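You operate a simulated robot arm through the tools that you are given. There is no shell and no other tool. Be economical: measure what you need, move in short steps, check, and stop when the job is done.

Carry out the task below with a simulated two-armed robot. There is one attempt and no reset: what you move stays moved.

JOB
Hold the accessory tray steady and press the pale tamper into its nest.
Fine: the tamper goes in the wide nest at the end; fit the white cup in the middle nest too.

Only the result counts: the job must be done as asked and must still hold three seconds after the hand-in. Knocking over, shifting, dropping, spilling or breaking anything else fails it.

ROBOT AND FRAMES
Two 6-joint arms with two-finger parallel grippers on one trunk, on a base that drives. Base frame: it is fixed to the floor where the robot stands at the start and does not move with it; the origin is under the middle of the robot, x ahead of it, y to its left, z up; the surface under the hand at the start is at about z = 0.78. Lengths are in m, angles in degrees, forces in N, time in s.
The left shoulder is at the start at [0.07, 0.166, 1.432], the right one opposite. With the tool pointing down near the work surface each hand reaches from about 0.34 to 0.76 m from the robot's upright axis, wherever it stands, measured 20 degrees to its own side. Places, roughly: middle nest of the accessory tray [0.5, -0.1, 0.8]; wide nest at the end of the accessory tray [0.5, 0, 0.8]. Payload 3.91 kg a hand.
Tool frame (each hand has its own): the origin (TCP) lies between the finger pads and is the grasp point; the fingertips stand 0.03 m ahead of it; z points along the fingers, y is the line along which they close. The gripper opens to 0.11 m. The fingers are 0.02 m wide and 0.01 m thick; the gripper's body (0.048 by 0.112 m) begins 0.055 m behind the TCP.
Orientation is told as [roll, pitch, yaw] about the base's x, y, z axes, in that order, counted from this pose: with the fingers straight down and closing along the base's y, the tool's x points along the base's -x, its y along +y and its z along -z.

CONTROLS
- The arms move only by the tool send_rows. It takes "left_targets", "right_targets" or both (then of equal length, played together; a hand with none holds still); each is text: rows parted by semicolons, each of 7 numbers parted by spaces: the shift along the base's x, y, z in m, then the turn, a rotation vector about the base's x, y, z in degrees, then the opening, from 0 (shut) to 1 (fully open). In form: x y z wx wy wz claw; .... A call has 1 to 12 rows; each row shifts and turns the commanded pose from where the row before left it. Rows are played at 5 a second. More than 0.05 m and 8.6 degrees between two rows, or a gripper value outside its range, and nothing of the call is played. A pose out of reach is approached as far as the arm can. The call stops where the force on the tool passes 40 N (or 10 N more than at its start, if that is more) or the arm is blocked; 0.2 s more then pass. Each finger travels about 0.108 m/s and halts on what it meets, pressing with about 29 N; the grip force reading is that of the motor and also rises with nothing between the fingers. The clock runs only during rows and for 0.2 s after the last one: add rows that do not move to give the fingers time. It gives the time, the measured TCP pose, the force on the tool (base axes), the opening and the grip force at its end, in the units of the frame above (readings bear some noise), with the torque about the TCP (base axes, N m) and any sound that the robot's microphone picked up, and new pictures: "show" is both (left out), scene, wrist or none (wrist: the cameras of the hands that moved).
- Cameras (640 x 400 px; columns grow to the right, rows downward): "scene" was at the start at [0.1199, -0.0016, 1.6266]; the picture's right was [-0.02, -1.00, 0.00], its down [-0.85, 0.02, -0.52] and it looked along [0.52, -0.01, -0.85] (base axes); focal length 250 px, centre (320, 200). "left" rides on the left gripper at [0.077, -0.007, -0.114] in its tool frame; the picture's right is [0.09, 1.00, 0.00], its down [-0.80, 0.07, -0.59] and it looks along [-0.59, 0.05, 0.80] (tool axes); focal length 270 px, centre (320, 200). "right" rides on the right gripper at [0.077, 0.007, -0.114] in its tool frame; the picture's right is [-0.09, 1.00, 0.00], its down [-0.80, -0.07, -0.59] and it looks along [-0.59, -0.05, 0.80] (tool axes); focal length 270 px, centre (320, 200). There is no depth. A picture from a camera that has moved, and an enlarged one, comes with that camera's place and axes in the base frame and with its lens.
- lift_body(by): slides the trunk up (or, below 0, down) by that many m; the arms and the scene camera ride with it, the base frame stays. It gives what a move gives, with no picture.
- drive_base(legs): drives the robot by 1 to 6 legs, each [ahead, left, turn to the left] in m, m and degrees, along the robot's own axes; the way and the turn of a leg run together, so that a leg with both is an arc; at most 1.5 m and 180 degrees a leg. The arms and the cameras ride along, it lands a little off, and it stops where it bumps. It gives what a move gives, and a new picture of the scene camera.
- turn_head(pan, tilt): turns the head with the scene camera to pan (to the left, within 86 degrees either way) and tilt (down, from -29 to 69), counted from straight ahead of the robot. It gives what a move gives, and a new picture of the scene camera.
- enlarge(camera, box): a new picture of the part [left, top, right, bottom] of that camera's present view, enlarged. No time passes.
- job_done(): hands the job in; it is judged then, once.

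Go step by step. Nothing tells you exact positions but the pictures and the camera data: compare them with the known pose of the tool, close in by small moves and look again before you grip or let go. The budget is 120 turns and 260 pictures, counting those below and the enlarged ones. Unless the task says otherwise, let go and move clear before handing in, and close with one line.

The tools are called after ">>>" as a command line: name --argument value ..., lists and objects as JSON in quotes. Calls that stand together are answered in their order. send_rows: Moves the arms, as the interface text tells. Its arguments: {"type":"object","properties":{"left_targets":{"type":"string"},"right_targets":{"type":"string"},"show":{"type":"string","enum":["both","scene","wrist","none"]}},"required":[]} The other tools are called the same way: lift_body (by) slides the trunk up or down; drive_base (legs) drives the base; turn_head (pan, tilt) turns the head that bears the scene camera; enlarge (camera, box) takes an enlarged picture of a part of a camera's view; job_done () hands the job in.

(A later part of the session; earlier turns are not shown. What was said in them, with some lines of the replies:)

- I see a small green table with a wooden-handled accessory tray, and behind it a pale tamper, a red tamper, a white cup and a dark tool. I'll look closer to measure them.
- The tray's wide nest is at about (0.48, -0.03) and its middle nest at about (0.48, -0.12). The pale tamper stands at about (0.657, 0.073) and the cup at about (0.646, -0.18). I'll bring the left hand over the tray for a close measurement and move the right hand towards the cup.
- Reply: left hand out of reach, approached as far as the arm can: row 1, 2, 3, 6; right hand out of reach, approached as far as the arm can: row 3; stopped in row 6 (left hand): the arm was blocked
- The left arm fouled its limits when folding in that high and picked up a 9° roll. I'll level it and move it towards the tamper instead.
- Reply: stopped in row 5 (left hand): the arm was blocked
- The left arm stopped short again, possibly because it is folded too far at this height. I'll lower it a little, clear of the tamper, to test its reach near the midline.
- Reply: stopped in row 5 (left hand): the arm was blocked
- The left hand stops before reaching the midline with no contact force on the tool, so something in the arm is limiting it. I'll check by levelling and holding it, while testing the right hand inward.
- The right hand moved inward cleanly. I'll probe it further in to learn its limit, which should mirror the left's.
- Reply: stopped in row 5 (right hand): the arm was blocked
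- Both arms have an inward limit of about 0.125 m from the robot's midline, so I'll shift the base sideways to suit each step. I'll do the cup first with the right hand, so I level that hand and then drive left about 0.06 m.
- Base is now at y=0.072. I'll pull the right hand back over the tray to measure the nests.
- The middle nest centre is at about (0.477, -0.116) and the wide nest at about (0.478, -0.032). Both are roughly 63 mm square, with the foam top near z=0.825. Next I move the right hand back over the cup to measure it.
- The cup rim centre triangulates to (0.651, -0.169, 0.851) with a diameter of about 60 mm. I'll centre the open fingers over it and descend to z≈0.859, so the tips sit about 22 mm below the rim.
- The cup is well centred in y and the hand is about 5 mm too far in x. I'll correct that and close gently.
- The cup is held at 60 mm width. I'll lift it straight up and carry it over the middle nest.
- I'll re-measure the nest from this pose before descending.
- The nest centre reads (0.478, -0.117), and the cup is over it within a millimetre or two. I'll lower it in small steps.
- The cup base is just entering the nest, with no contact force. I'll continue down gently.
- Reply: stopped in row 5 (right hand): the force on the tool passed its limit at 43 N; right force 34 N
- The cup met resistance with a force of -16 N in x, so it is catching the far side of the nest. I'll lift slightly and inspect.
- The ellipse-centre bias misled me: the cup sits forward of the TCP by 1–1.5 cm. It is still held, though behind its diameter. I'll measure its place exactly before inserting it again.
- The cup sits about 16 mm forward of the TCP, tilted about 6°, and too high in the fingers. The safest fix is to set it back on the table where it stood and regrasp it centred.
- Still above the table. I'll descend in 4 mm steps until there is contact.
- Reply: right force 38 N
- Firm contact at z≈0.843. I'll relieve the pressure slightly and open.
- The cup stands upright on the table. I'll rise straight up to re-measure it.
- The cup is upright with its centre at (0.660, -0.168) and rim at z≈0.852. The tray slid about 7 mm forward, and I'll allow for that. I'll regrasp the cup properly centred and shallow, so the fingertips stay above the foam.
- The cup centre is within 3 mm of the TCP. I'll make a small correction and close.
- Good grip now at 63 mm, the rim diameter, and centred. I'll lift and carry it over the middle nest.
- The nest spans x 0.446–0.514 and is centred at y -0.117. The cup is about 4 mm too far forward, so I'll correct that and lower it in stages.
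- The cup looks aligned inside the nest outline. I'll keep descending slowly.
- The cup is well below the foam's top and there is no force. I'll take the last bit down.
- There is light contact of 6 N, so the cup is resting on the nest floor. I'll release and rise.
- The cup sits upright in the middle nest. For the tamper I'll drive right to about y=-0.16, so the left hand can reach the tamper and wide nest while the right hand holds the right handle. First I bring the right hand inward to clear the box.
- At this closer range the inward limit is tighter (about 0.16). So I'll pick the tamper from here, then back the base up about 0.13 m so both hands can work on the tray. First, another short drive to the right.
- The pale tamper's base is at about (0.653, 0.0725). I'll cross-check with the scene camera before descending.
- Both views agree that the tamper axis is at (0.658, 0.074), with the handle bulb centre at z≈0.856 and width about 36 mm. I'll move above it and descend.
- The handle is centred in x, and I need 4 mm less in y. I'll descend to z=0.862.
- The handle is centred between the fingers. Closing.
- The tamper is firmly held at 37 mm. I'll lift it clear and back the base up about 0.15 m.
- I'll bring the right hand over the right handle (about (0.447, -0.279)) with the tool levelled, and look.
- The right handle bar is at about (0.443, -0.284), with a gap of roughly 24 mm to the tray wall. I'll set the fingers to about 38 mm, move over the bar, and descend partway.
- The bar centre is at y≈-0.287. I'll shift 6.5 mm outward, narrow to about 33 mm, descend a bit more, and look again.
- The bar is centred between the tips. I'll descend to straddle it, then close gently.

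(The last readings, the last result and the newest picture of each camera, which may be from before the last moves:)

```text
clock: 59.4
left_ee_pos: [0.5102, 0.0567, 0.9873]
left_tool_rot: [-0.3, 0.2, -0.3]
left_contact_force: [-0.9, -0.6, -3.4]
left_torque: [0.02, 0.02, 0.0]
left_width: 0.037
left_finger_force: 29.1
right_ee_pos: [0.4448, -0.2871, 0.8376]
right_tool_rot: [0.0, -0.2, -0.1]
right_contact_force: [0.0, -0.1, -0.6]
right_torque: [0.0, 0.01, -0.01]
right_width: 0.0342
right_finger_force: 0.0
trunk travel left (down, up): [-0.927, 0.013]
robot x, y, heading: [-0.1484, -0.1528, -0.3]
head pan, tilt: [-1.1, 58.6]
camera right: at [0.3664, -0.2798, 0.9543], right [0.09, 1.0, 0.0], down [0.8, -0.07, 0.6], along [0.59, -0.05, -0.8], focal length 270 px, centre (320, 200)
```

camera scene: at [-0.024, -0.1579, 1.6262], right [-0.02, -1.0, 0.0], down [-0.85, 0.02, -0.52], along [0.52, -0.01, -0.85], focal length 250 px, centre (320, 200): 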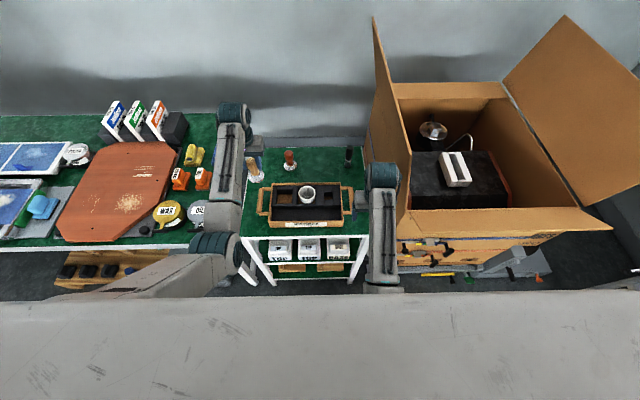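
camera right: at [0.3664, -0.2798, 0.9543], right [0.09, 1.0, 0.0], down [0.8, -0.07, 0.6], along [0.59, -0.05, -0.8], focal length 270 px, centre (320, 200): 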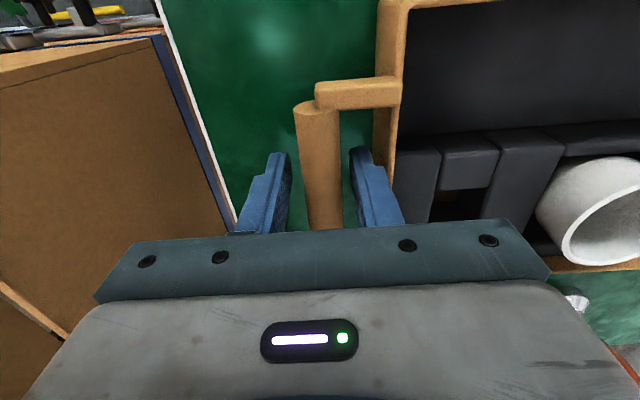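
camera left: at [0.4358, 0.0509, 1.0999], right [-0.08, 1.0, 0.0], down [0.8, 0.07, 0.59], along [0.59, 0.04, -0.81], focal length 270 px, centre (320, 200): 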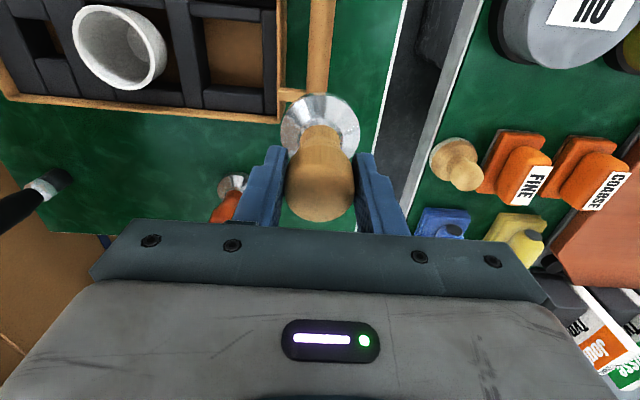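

>>> send_rows --right_targets "0 0 0 0 0 0 0.26; 0 0 0 0 0 0 0.22; 0 0 0 0 0 0 0.19; 0 0 0 0 0 0 0.15; 0 0 0 0 0 0 0.12; 0 0 0 0 0 0 0.12" --show "both"

```text
clock: 60.8
left_ee_pos: [0.5123, 0.0571, 0.9862]
left_tool_rot: [-0.3, 0.2, -0.3]
left_contact_force: [-0.2, 0.1, -3.3]
left_torque: [0.0, 0.02, 0.01]
left_width: 0.0369
left_finger_force: 29.1
right_ee_pos: [0.4451, -0.2868, 0.8387]
right_tool_rot: [0.0, -0.1, -0.1]
right_contact_force: [-0.2, 1.6, 1.0]
right_torque: [0.03, -0.01, -0.14]
right_width: 0.0193
right_finger_force: 28.8
trunk travel left (down, up): [-0.927, 0.013]
robot x, y, heading: [-0.1465, -0.1585, -0.3]
head pan, tilt: [-1.1, 58.6]
camera scene: at [-0.0278, -0.1581, 1.6266], right [-0.02, -1.0, 0.0], down [-0.85, 0.02, -0.52], along [0.52, -0.01, -0.85], focal length 250 px, centre (320, 200)
camera right: at [0.3664, -0.2795, 0.9544], right [0.09, 1.0, 0.0], down [0.8, -0.07, 0.6], along [0.59, -0.05, -0.8], focal length 270 px, centre (320, 200)
```

scene: 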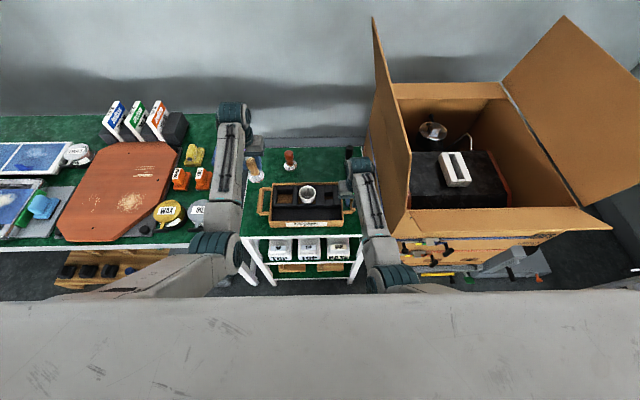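
right: 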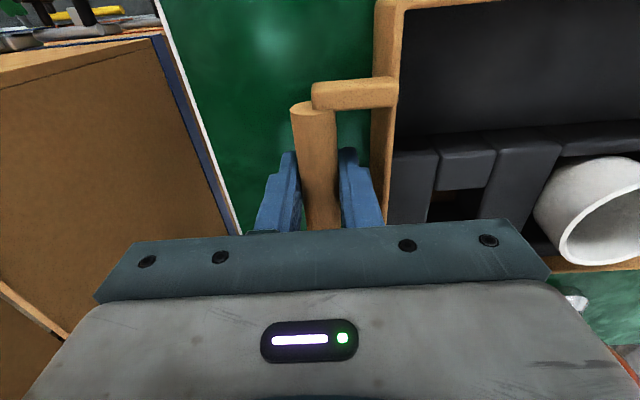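

The handle is gripped at 19 mm with the tray steady. Now the left hand carries the tamper towards the wide nest, staying high to re-measure.

>>> send_rows --left_targets "-0.01 -0.02 0 0 0 0 0.2; -0.01 -0.02 0 0 0 0 0.2; -0.01 -0.02 0 0 0 0 0.2; 0 0 0 0 0 0 0.2; 0 0 0 0 0 0 0.2" --show "wrist"

>>> enlarge --camera "left" --box '[140, 0, 400, 170]'

>>> enlarge --camera "scene" --box '[240, 150, 370, 240]'

```text
clock: 62.0
left_ee_pos: [0.482, -0.004, 0.9872]
left_tool_rot: [-0.3, 0.2, -0.3]
left_contact_force: [-0.4, 0.7, -4.2]
left_torque: [-0.01, 0.02, 0.02]
left_width: 0.037
left_finger_force: 28.7
right_ee_pos: [0.4437, -0.2878, 0.8385]
right_tool_rot: [0.0, -0.2, 0.0]
right_contact_force: [0.9, 0.1, 1.4]
right_torque: [-0.1, -0.04, -0.1]
right_width: 0.0193
right_finger_force: 29.3
trunk travel left (down, up): [-0.927, 0.013]
robot x, y, heading: [-0.1465, -0.1591, -0.3]
head pan, tilt: [-1.1, 58.6]
camera left: at [0.4051, -0.0093, 1.1007], right [-0.08, 1.0, 0.0], down [0.8, 0.07, 0.59], along [0.59, 0.04, -0.81], focal length 270 px, centre (320, 200)
```

left: 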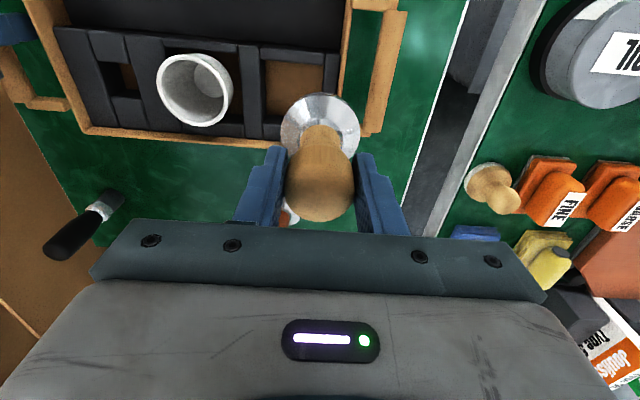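

```text
2.35 times, centred on (270, 85) of left
camera zoom: at [0.4051, -0.0093, 1.1007], right [-0.08, 1.0, 0.0], down [0.8, 0.07, 0.59], along [0.59, 0.04, -0.81], focal length 636 px, centre (438, 471)
```

zoom: 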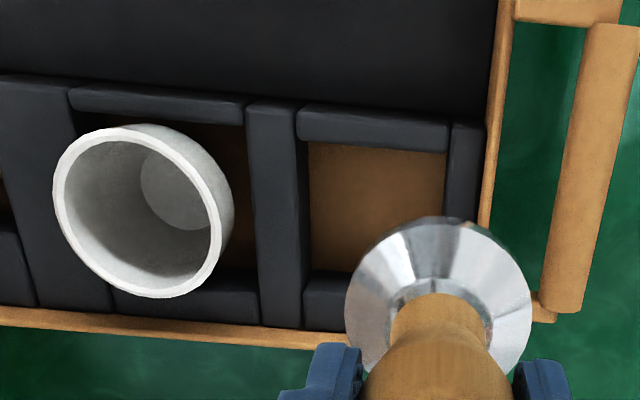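

```text
4.44 times, centred on (305, 195) of scene
camera zoom: at [-0.028, -0.1584, 1.6266], right [-0.02, -1.0, 0.0], down [-0.85, 0.02, -0.52], along [0.52, -0.01, -0.85], focal length 1113 px, centre (387, 222)
```

zoom: 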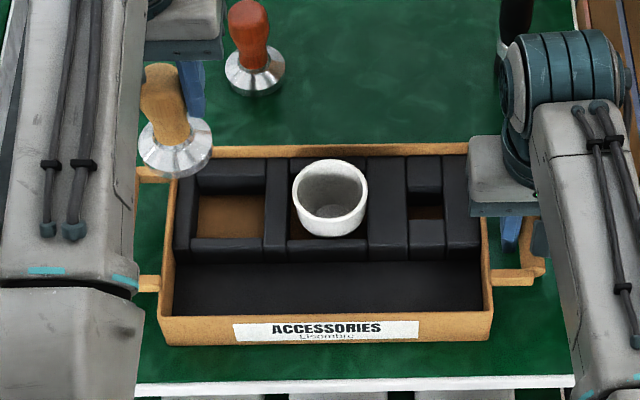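

The nest is centred at about (0.482, -0.032), and the tamper base hangs straight below the TCP. I'll move over the nest and partly lower it.

>>> send_rows --left_targets "0.001 -0.014 0 0 0 0 0.2; 0 -0.014 0 0 0 0 0.2; 0 0 -0.02 0 0 0 0.2; 0 0 -0.015 0 0 0 0.2; 0 0 0 0 0 0 0.2; 0 0 0 0 0 0 0.2" --show "wrist"

>>> enlarge --camera "left" --box '[200, 20, 440, 180]'

>>> enlarge --camera "scene" --box '[240, 150, 370, 240]'

```text
clock: 63.4
left_ee_pos: [0.4826, -0.0309, 0.9515]
left_tool_rot: [-0.4, 0.2, -0.4]
left_contact_force: [0.0, -0.2, -3.0]
left_torque: [0.0, 0.03, 0.0]
left_width: 0.0369
left_finger_force: 29.4
right_ee_pos: [0.4433, -0.287, 0.8392]
right_tool_rot: [0.1, -0.2, 0.0]
right_contact_force: [-0.7, 0.0, 0.7]
right_torque: [0.0, -0.01, -0.1]
right_width: 0.0192
right_finger_force: 28.5
trunk travel left (down, up): [-0.927, 0.013]
robot x, y, heading: [-0.1484, -0.1605, -0.3]
head pan, tilt: [-1.1, 58.6]
camera left: at [0.4062, -0.0364, 1.0649], right [-0.08, 1.0, 0.0], down [0.8, 0.07, 0.59], along [0.59, 0.04, -0.81], focal length 270 px, centre (320, 200)
```

left: 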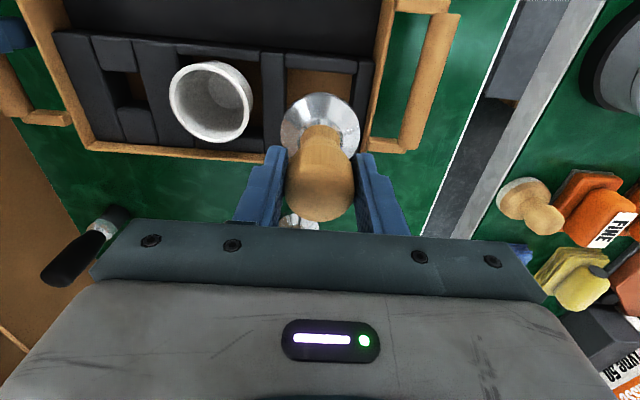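

```text
2.50 times, centred on (320, 100) of left
camera zoom: at [0.4062, -0.0364, 1.0649], right [-0.08, 1.0, 0.0], down [0.8, 0.07, 0.59], along [0.59, 0.04, -0.81], focal length 676 px, centre (320, 450)
```

zoom: 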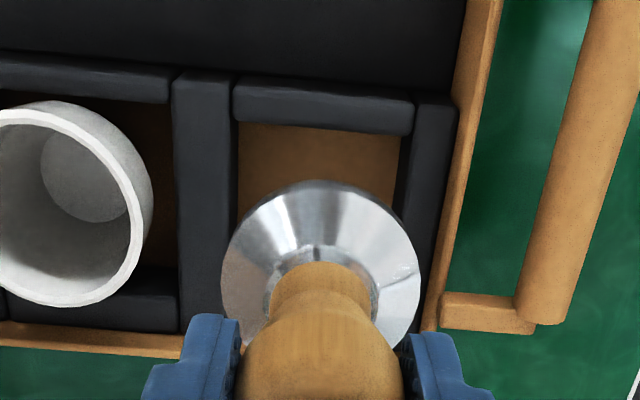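

```text
4.44 times, centred on (305, 195) of scene
camera zoom: at [-0.0279, -0.1584, 1.6266], right [-0.02, -1.0, 0.0], down [-0.85, 0.02, -0.52], along [0.52, -0.01, -0.85], focal length 1113 px, centre (387, 222)
```

zoom: 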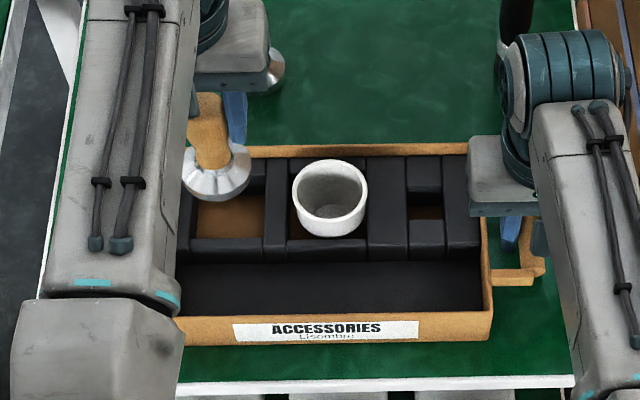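

The wide nest is snug, about 58 mm against the tamper's 56.5 mm. Its centre in y is -0.035, and the tamper is about 3 mm off. I'll correct that and lower it to just above the foam.

>>> send_rows --left_targets "0 -0.0035 0 0.3 0 0.3 0.2; 0 0 -0.012 0 0 0 0.2; 0 0 -0.01 0 0 0 0.2; 0 0 -0.006 0 0 0 0.2; 0 0 0 0 0 0 0.2; 0 0 0 0 0 0 0.2" --show "wrist"

>>> enlarge --camera "left" --box '[200, 20, 440, 180]'

>>> enlarge --camera "scene" --box '[270, 170, 330, 210]'

```text
clock: 64.8
left_ee_pos: [0.4836, -0.0353, 0.9229]
left_tool_rot: [0.0, 0.2, -0.1]
left_contact_force: [-0.1, -0.5, -2.6]
left_torque: [0.0, 0.04, -0.02]
left_width: 0.0369
left_finger_force: 29.3
right_ee_pos: [0.4446, -0.2864, 0.8393]
right_tool_rot: [0.1, -0.1, 0.0]
right_contact_force: [0.1, 0.2, -0.2]
right_torque: [-0.01, 0.01, -0.08]
right_width: 0.0192
right_finger_force: 29.2
trunk travel left (down, up): [-0.927, 0.013]
robot x, y, heading: [-0.1466, -0.1556, -0.2]
head pan, tilt: [-1.1, 58.6]
camera left: at [0.4073, -0.0415, 1.0374], right [-0.09, 1.0, 0.0], down [0.8, 0.07, 0.59], along [0.59, 0.05, -0.81], focal length 270 px, centre (320, 200)
```

left: 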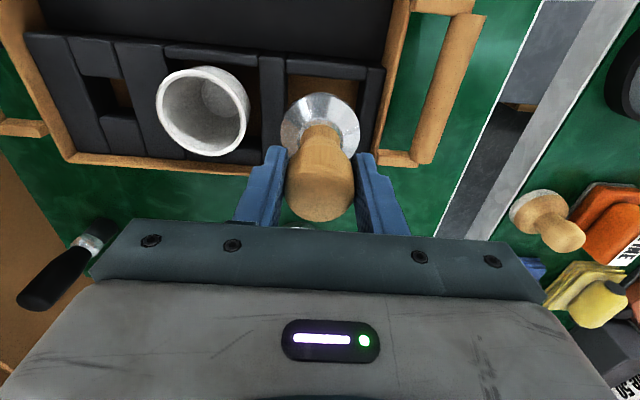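

```text
2.50 times, centred on (320, 100) of left
camera zoom: at [0.4073, -0.0415, 1.0374], right [-0.09, 1.0, 0.0], down [0.8, 0.07, 0.59], along [0.59, 0.05, -0.81], focal length 676 px, centre (320, 450)
```

zoom: 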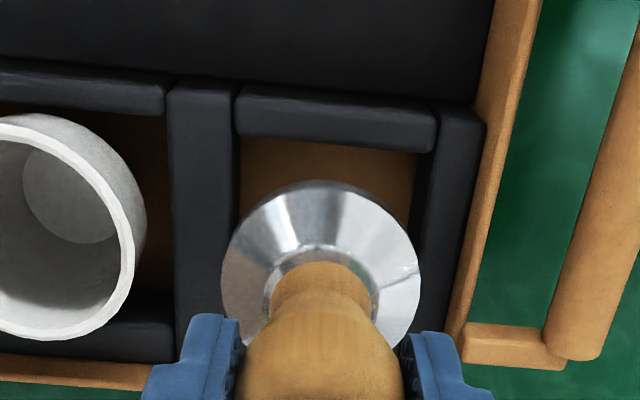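

```text
10.00 times, centred on (300, 190) of scene
camera zoom: at [-0.0278, -0.1584, 1.6266], right [-0.02, -1.0, 0.0], down [-0.85, 0.02, -0.52], along [0.52, -0.01, -0.85], focal length 2504 px, centre (520, 300)
```

zoom: 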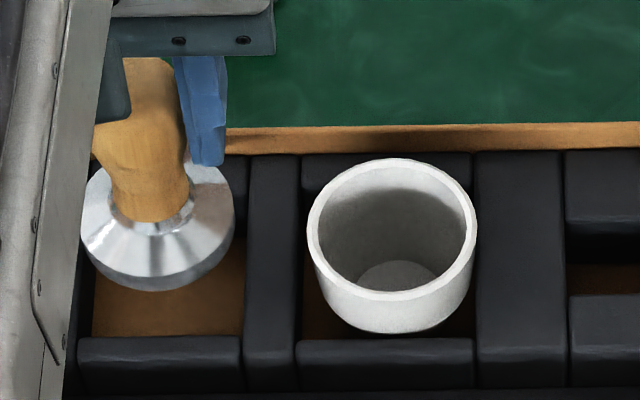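

The tamper and nest centres now agree within about 1 mm. I'll lower it slowly.

>>> send_rows --left_targets "0 0.0005 -0.007 0 0 0 0.2; 0 0 -0.006 0 0 0 0.2; 0 0 -0.005 0 0 0 0.2; 0 0 -0.004 0 0 0 0.2; 0 0 -0.004 0 0 0 0.2; 0 0 0 0 0 0 0.2" --show "wrist"

>>> enlarge --camera "left" --box '[200, 20, 440, 180]'

```text
clock: 66.2
left_ee_pos: [0.4827, -0.0345, 0.8976]
left_tool_rot: [0.1, 0.2, 0.0]
left_contact_force: [-0.4, -0.2, -3.4]
left_torque: [-0.01, -0.01, -0.03]
left_width: 0.037
left_finger_force: 29.3
right_ee_pos: [0.4442, -0.2883, 0.8397]
right_tool_rot: [0.1, -0.2, 0.1]
right_contact_force: [0.0, 0.7, 0.2]
right_torque: [-0.01, 0.01, -0.03]
right_width: 0.0194
right_finger_force: 28.8
trunk travel left (down, up): [-0.927, 0.013]
robot x, y, heading: [-0.1509, -0.1546, -0.2]
head pan, tilt: [-1.1, 58.6]
camera left: at [0.4067, -0.0409, 1.0109], right [-0.09, 1.0, 0.0], down [0.8, 0.07, 0.59], along [0.59, 0.05, -0.81], focal length 270 px, centre (320, 200)
```

left: 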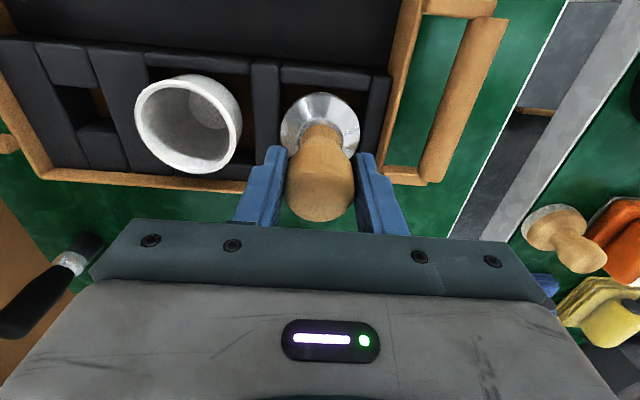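

```text
2.50 times, centred on (320, 100) of left
camera zoom: at [0.4067, -0.0409, 1.0109], right [-0.09, 1.0, 0.0], down [0.8, 0.07, 0.59], along [0.59, 0.05, -0.81], focal length 676 px, centre (320, 450)
```

zoom: 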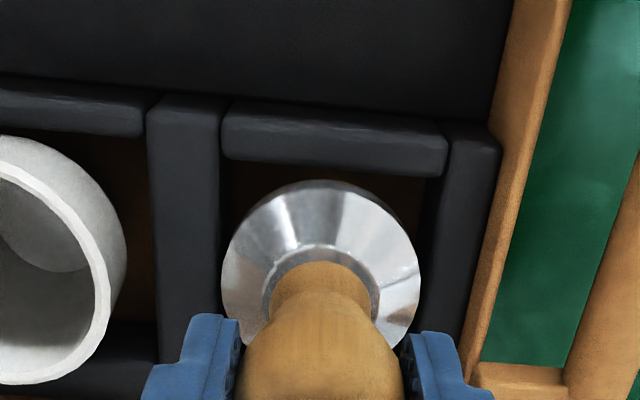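

Alignment looks good, with perhaps 1 mm to add in +y. I'll continue the insertion in small steps.

>>> send_rows --left_targets "0 0.001 -0.003 0 0 0 0.2; 0 0 -0.004 0 0 0 0.2; 0 0 -0.004 0 0 0 0.2; 0 0 -0.004 0 0 0 0.2; 0 0 0 0 0 0 0.2" --show "wrist"

```text
clock: 67.4
left_ee_pos: [0.4803, -0.0331, 0.882]
left_tool_rot: [0.0, 0.2, 0.0]
left_contact_force: [0.1, 0.1, -3.5]
left_torque: [0.0, 0.0, -0.01]
left_width: 0.0368
left_finger_force: 29.5
right_ee_pos: [0.4448, -0.2871, 0.8394]
right_tool_rot: [0.1, -0.3, 0.0]
right_contact_force: [-1.2, -0.4, 0.0]
right_torque: [-0.03, 0.0, -0.05]
right_width: 0.0194
right_finger_force: 28.7
trunk travel left (down, up): [-0.927, 0.013]
robot x, y, heading: [-0.1427, -0.1561, -0.4]
head pan, tilt: [-1.1, 58.6]
camera left: at [0.4057, -0.04, 0.9957], right [-0.09, 1.0, 0.0], down [0.8, 0.07, 0.59], along [0.59, 0.05, -0.81], focal length 270 px, centre (320, 200)
```

left: 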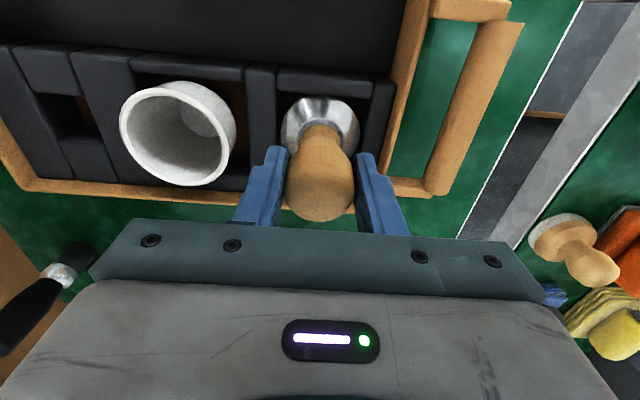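

The base is sinking into the nest freely. I'll continue to the floor and press lightly.

>>> send_rows --left_targets "0 0 -0.004 0 0 0 0.2; 0 0 -0.004 0 0 0 0.2; 0 0 -0.003 0 0 0 0.2; 0 0 -0.003 0 0 0 0.2; 0 0 -0.002 0 0 0 0.2; 0 0 0 0 0 0 0.2" --show "wrist"

```text
clock: 68.8
left_ee_pos: [0.4817, -0.0343, 0.8664]
left_tool_rot: [0.0, 0.1, 0.0]
left_contact_force: [-0.1, -0.5, 1.0]
left_torque: [-0.09, 0.03, -0.02]
left_width: 0.0371
left_finger_force: 29.3
right_ee_pos: [0.4446, -0.2877, 0.8386]
right_tool_rot: [0.1, -0.2, 0.1]
right_contact_force: [1.0, -0.7, 0.2]
right_torque: [0.01, 0.01, -0.13]
right_width: 0.0193
right_finger_force: 28.9
trunk travel left (down, up): [-0.927, 0.013]
robot x, y, heading: [-0.1505, -0.1548, -0.1]
head pan, tilt: [-1.1, 58.6]
camera left: at [0.4063, -0.0401, 0.9804], right [-0.09, 1.0, 0.0], down [0.8, 0.07, 0.59], along [0.59, 0.05, -0.81], focal length 270 px, centre (320, 200)
```

left: 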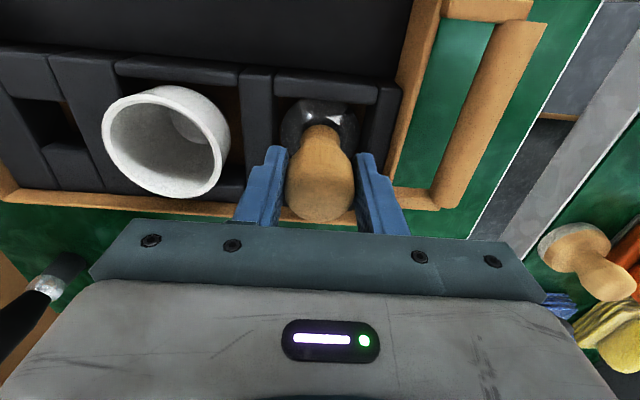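

Contact is just beginning. I'll press it home by 2–3 mm.

>>> send_rows --left_targets "0 0 -0.001 0 0 0 0.2; 0 0 -0.001 0 0 0 0.2; 0 0 -0.001 0 0 0 0.2; 0 0 0 0 0 0 0.2; 0 0 0 0 0 0 0.2" --show "none"

```text
clock: 70.0
left_ee_pos: [0.4819, -0.0327, 0.8658]
left_tool_rot: [0.0, -0.2, -0.1]
left_contact_force: [3.6, 1.6, 23.1]
left_torque: [0.05, -0.09, 0.03]
left_width: 0.037
left_finger_force: 29.1
right_ee_pos: [0.4427, -0.2869, 0.8403]
right_tool_rot: [0.1, -0.1, 0.0]
right_contact_force: [0.2, 1.6, -4.0]
right_torque: [0.03, 0.1, -0.29]
right_width: 0.0193
right_finger_force: 29.1
trunk travel left (down, up): [-0.927, 0.013]
robot x, y, heading: [-0.147, -0.1589, -0.5]
head pan, tilt: [-1.1, 58.6]
```

It is seated with 23 N, and the tray is held. I'll relieve the pressure, open the left hand just enough, and rise straight up.

>>> send_rows --left_targets "0 0 0.0025 0 0 0 0.28; 0 0 0 0 0 0 0.36; 0 0 0 0 0 0 0.46; 0 0 0 0 0 0 0.48; 0 0 0.015 0 0 0 0.48; 0 0 0.025 0 0 0 0.48; 0 0 0.03 0 0 0 0.48; 0 0 0.03 0 0 0 0.48; 0 0 0 0 0 0 0.48" --show "wrist"

>>> enlarge --camera "left" --box '[150, 0, 450, 190]'

```text
clock: 72.0
left_ee_pos: [0.484, -0.0333, 0.9658]
left_tool_rot: [0.1, 0.2, -0.2]
left_contact_force: [0.0, 0.5, 0.9]
left_torque: [0.0, -0.02, 0.03]
left_width: 0.0527
left_finger_force: 0.1
right_ee_pos: [0.4442, -0.2871, 0.8386]
right_tool_rot: [0.1, -0.2, 0.0]
right_contact_force: [-0.2, -2.4, 0.1]
right_torque: [-0.02, -0.22, -0.08]
right_width: 0.0192
right_finger_force: 28.9
trunk travel left (down, up): [-0.927, 0.013]
robot x, y, heading: [-0.1464, -0.1616, -0.5]
head pan, tilt: [-1.1, 58.6]
camera left: at [0.4073, -0.0404, 1.0796], right [-0.09, 1.0, 0.0], down [0.8, 0.07, 0.59], along [0.59, 0.05, -0.81], focal length 270 px, centre (320, 200)
```

left: 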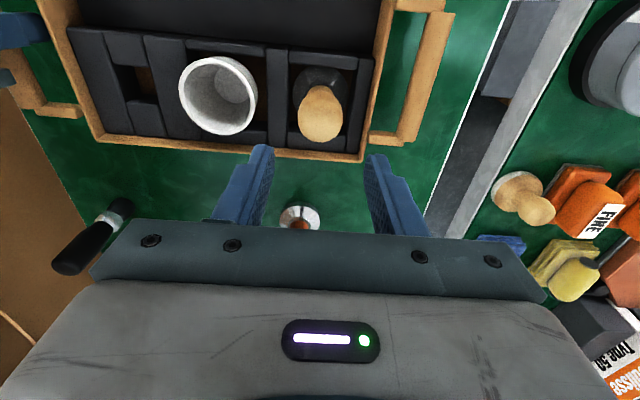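

```text
2.11 times, centred on (300, 95) of left
camera zoom: at [0.4073, -0.0404, 1.0796], right [-0.09, 1.0, 0.0], down [0.8, 0.07, 0.59], along [0.59, 0.05, -0.81], focal length 569 px, centre (362, 421)
```

zoom: 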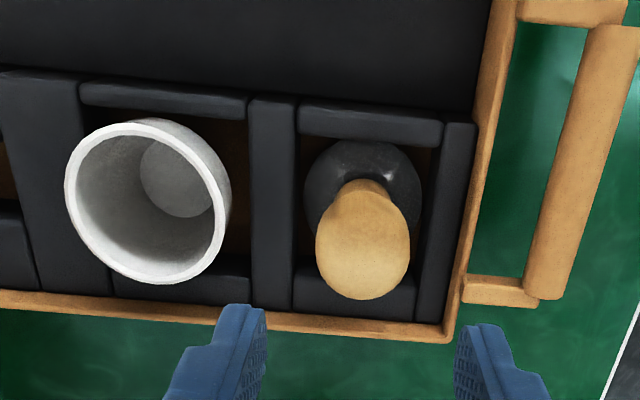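

The tamper stands upright in its nest. Now I'll release the handle with the right hand and rise clear.

>>> send_rows --right_targets "0 0 0 0 0 0 0.22; 0 0 0 0 0 0 0.27; 0 0 0 0 0 0 0.3; 0 0 0 0 0 0 0.3; 0 0 0.01 0 0 0 0.3; 0 0 0.02 0 0 0 0.3; 0 0 0.03 0 0 0 0.3; 0 0 0.03 0 0 0 0.3; 0 0 0.02 0 0 0 0.3; 0 0 0 0 0 0 0.3" --left_targets "0 0 0 0 0 0 0.48; 0 0 0 0 0 0 0.48; 0 0 0 0 0 0 0.48; 0 0 0 0 0 0 0.48; 0.02 0.02 0.01 0 0 0 0.48; 0.02 0.02 0.01 0 0 0 0.48; 0.02 0.02 0 0 0 0 0.48; 0.02 0.02 0 0 0 0 0.48; 0 0.02 0 0 0 0 0.48; 0 0 0 0 0 0 0.48" --show "scene"

>>> enlarge --camera "scene" --box '[240, 140, 380, 240]'

>>> enlarge --camera "right" --box '[220, 0, 640, 220]'

```text
clock: 74.2
left_ee_pos: [0.5628, 0.0657, 0.9844]
left_tool_rot: [0.0, 0.1, 0.0]
left_contact_force: [0.9, -0.2, 0.4]
left_torque: [0.01, 0.01, 0.0]
left_width: 0.0527
left_finger_force: 0.0
right_ee_pos: [0.443, -0.2864, 0.9504]
right_tool_rot: [0.1, -0.2, 0.0]
right_contact_force: [-0.7, 0.8, -0.6]
right_torque: [0.0, 0.01, 0.01]
right_width: 0.0329
right_finger_force: 0.0
trunk travel left (down, up): [-0.927, 0.013]
robot x, y, heading: [-0.1472, -0.1571, -0.3]
head pan, tilt: [-1.1, 58.6]
camera scene: at [-0.0289, -0.1592, 1.6267], right [-0.02, -1.0, 0.0], down [-0.85, 0.02, -0.52], along [0.52, -0.01, -0.85], focal length 250 px, centre (320, 200)
```

scene: 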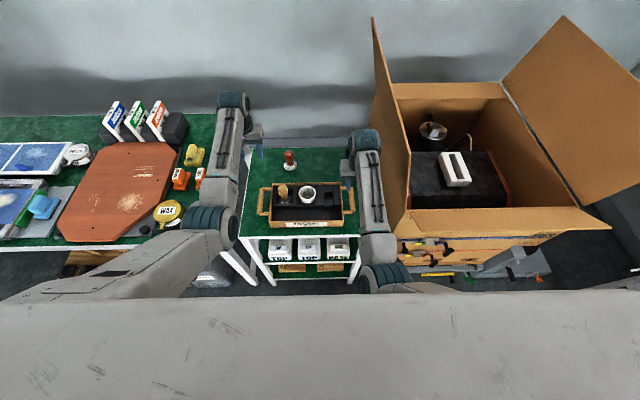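

```text
4.00 times, centred on (310, 190) of scene
camera zoom: at [-0.0289, -0.1592, 1.6267], right [-0.02, -1.0, 0.0], down [-0.85, 0.02, -0.52], along [0.52, -0.01, -0.85], focal length 1001 px, centre (360, 240)
```

zoom: 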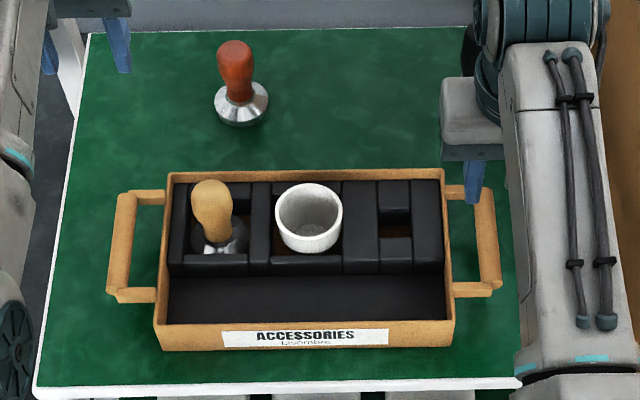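

```text
1.52 times, centred on (430, 110) of right
camera zoom: at [0.364, -0.2786, 1.0653], right [0.09, 1.0, 0.0], down [0.8, -0.07, 0.6], along [0.6, -0.05, -0.8], focal length 412 px, centre (152, 337)
```

zoom: 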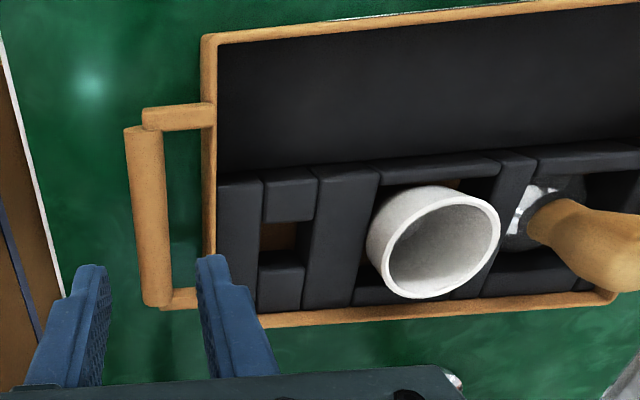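

The tamper is in the wide nest, the cup is in the middle nest, and both stand upright. Both hands are open and clear, so I'm handing in.

>>> job_done

```text
The job is handed in.
```

The pale tamper is pressed into the wide end nest while the right hand held the tray by its handle, and the white cup sits in the middle nest. My first attempt at fitting the cup caught the nest edge and slid the tray forward by somewhere between 3 and 8 mm, and I left it there.
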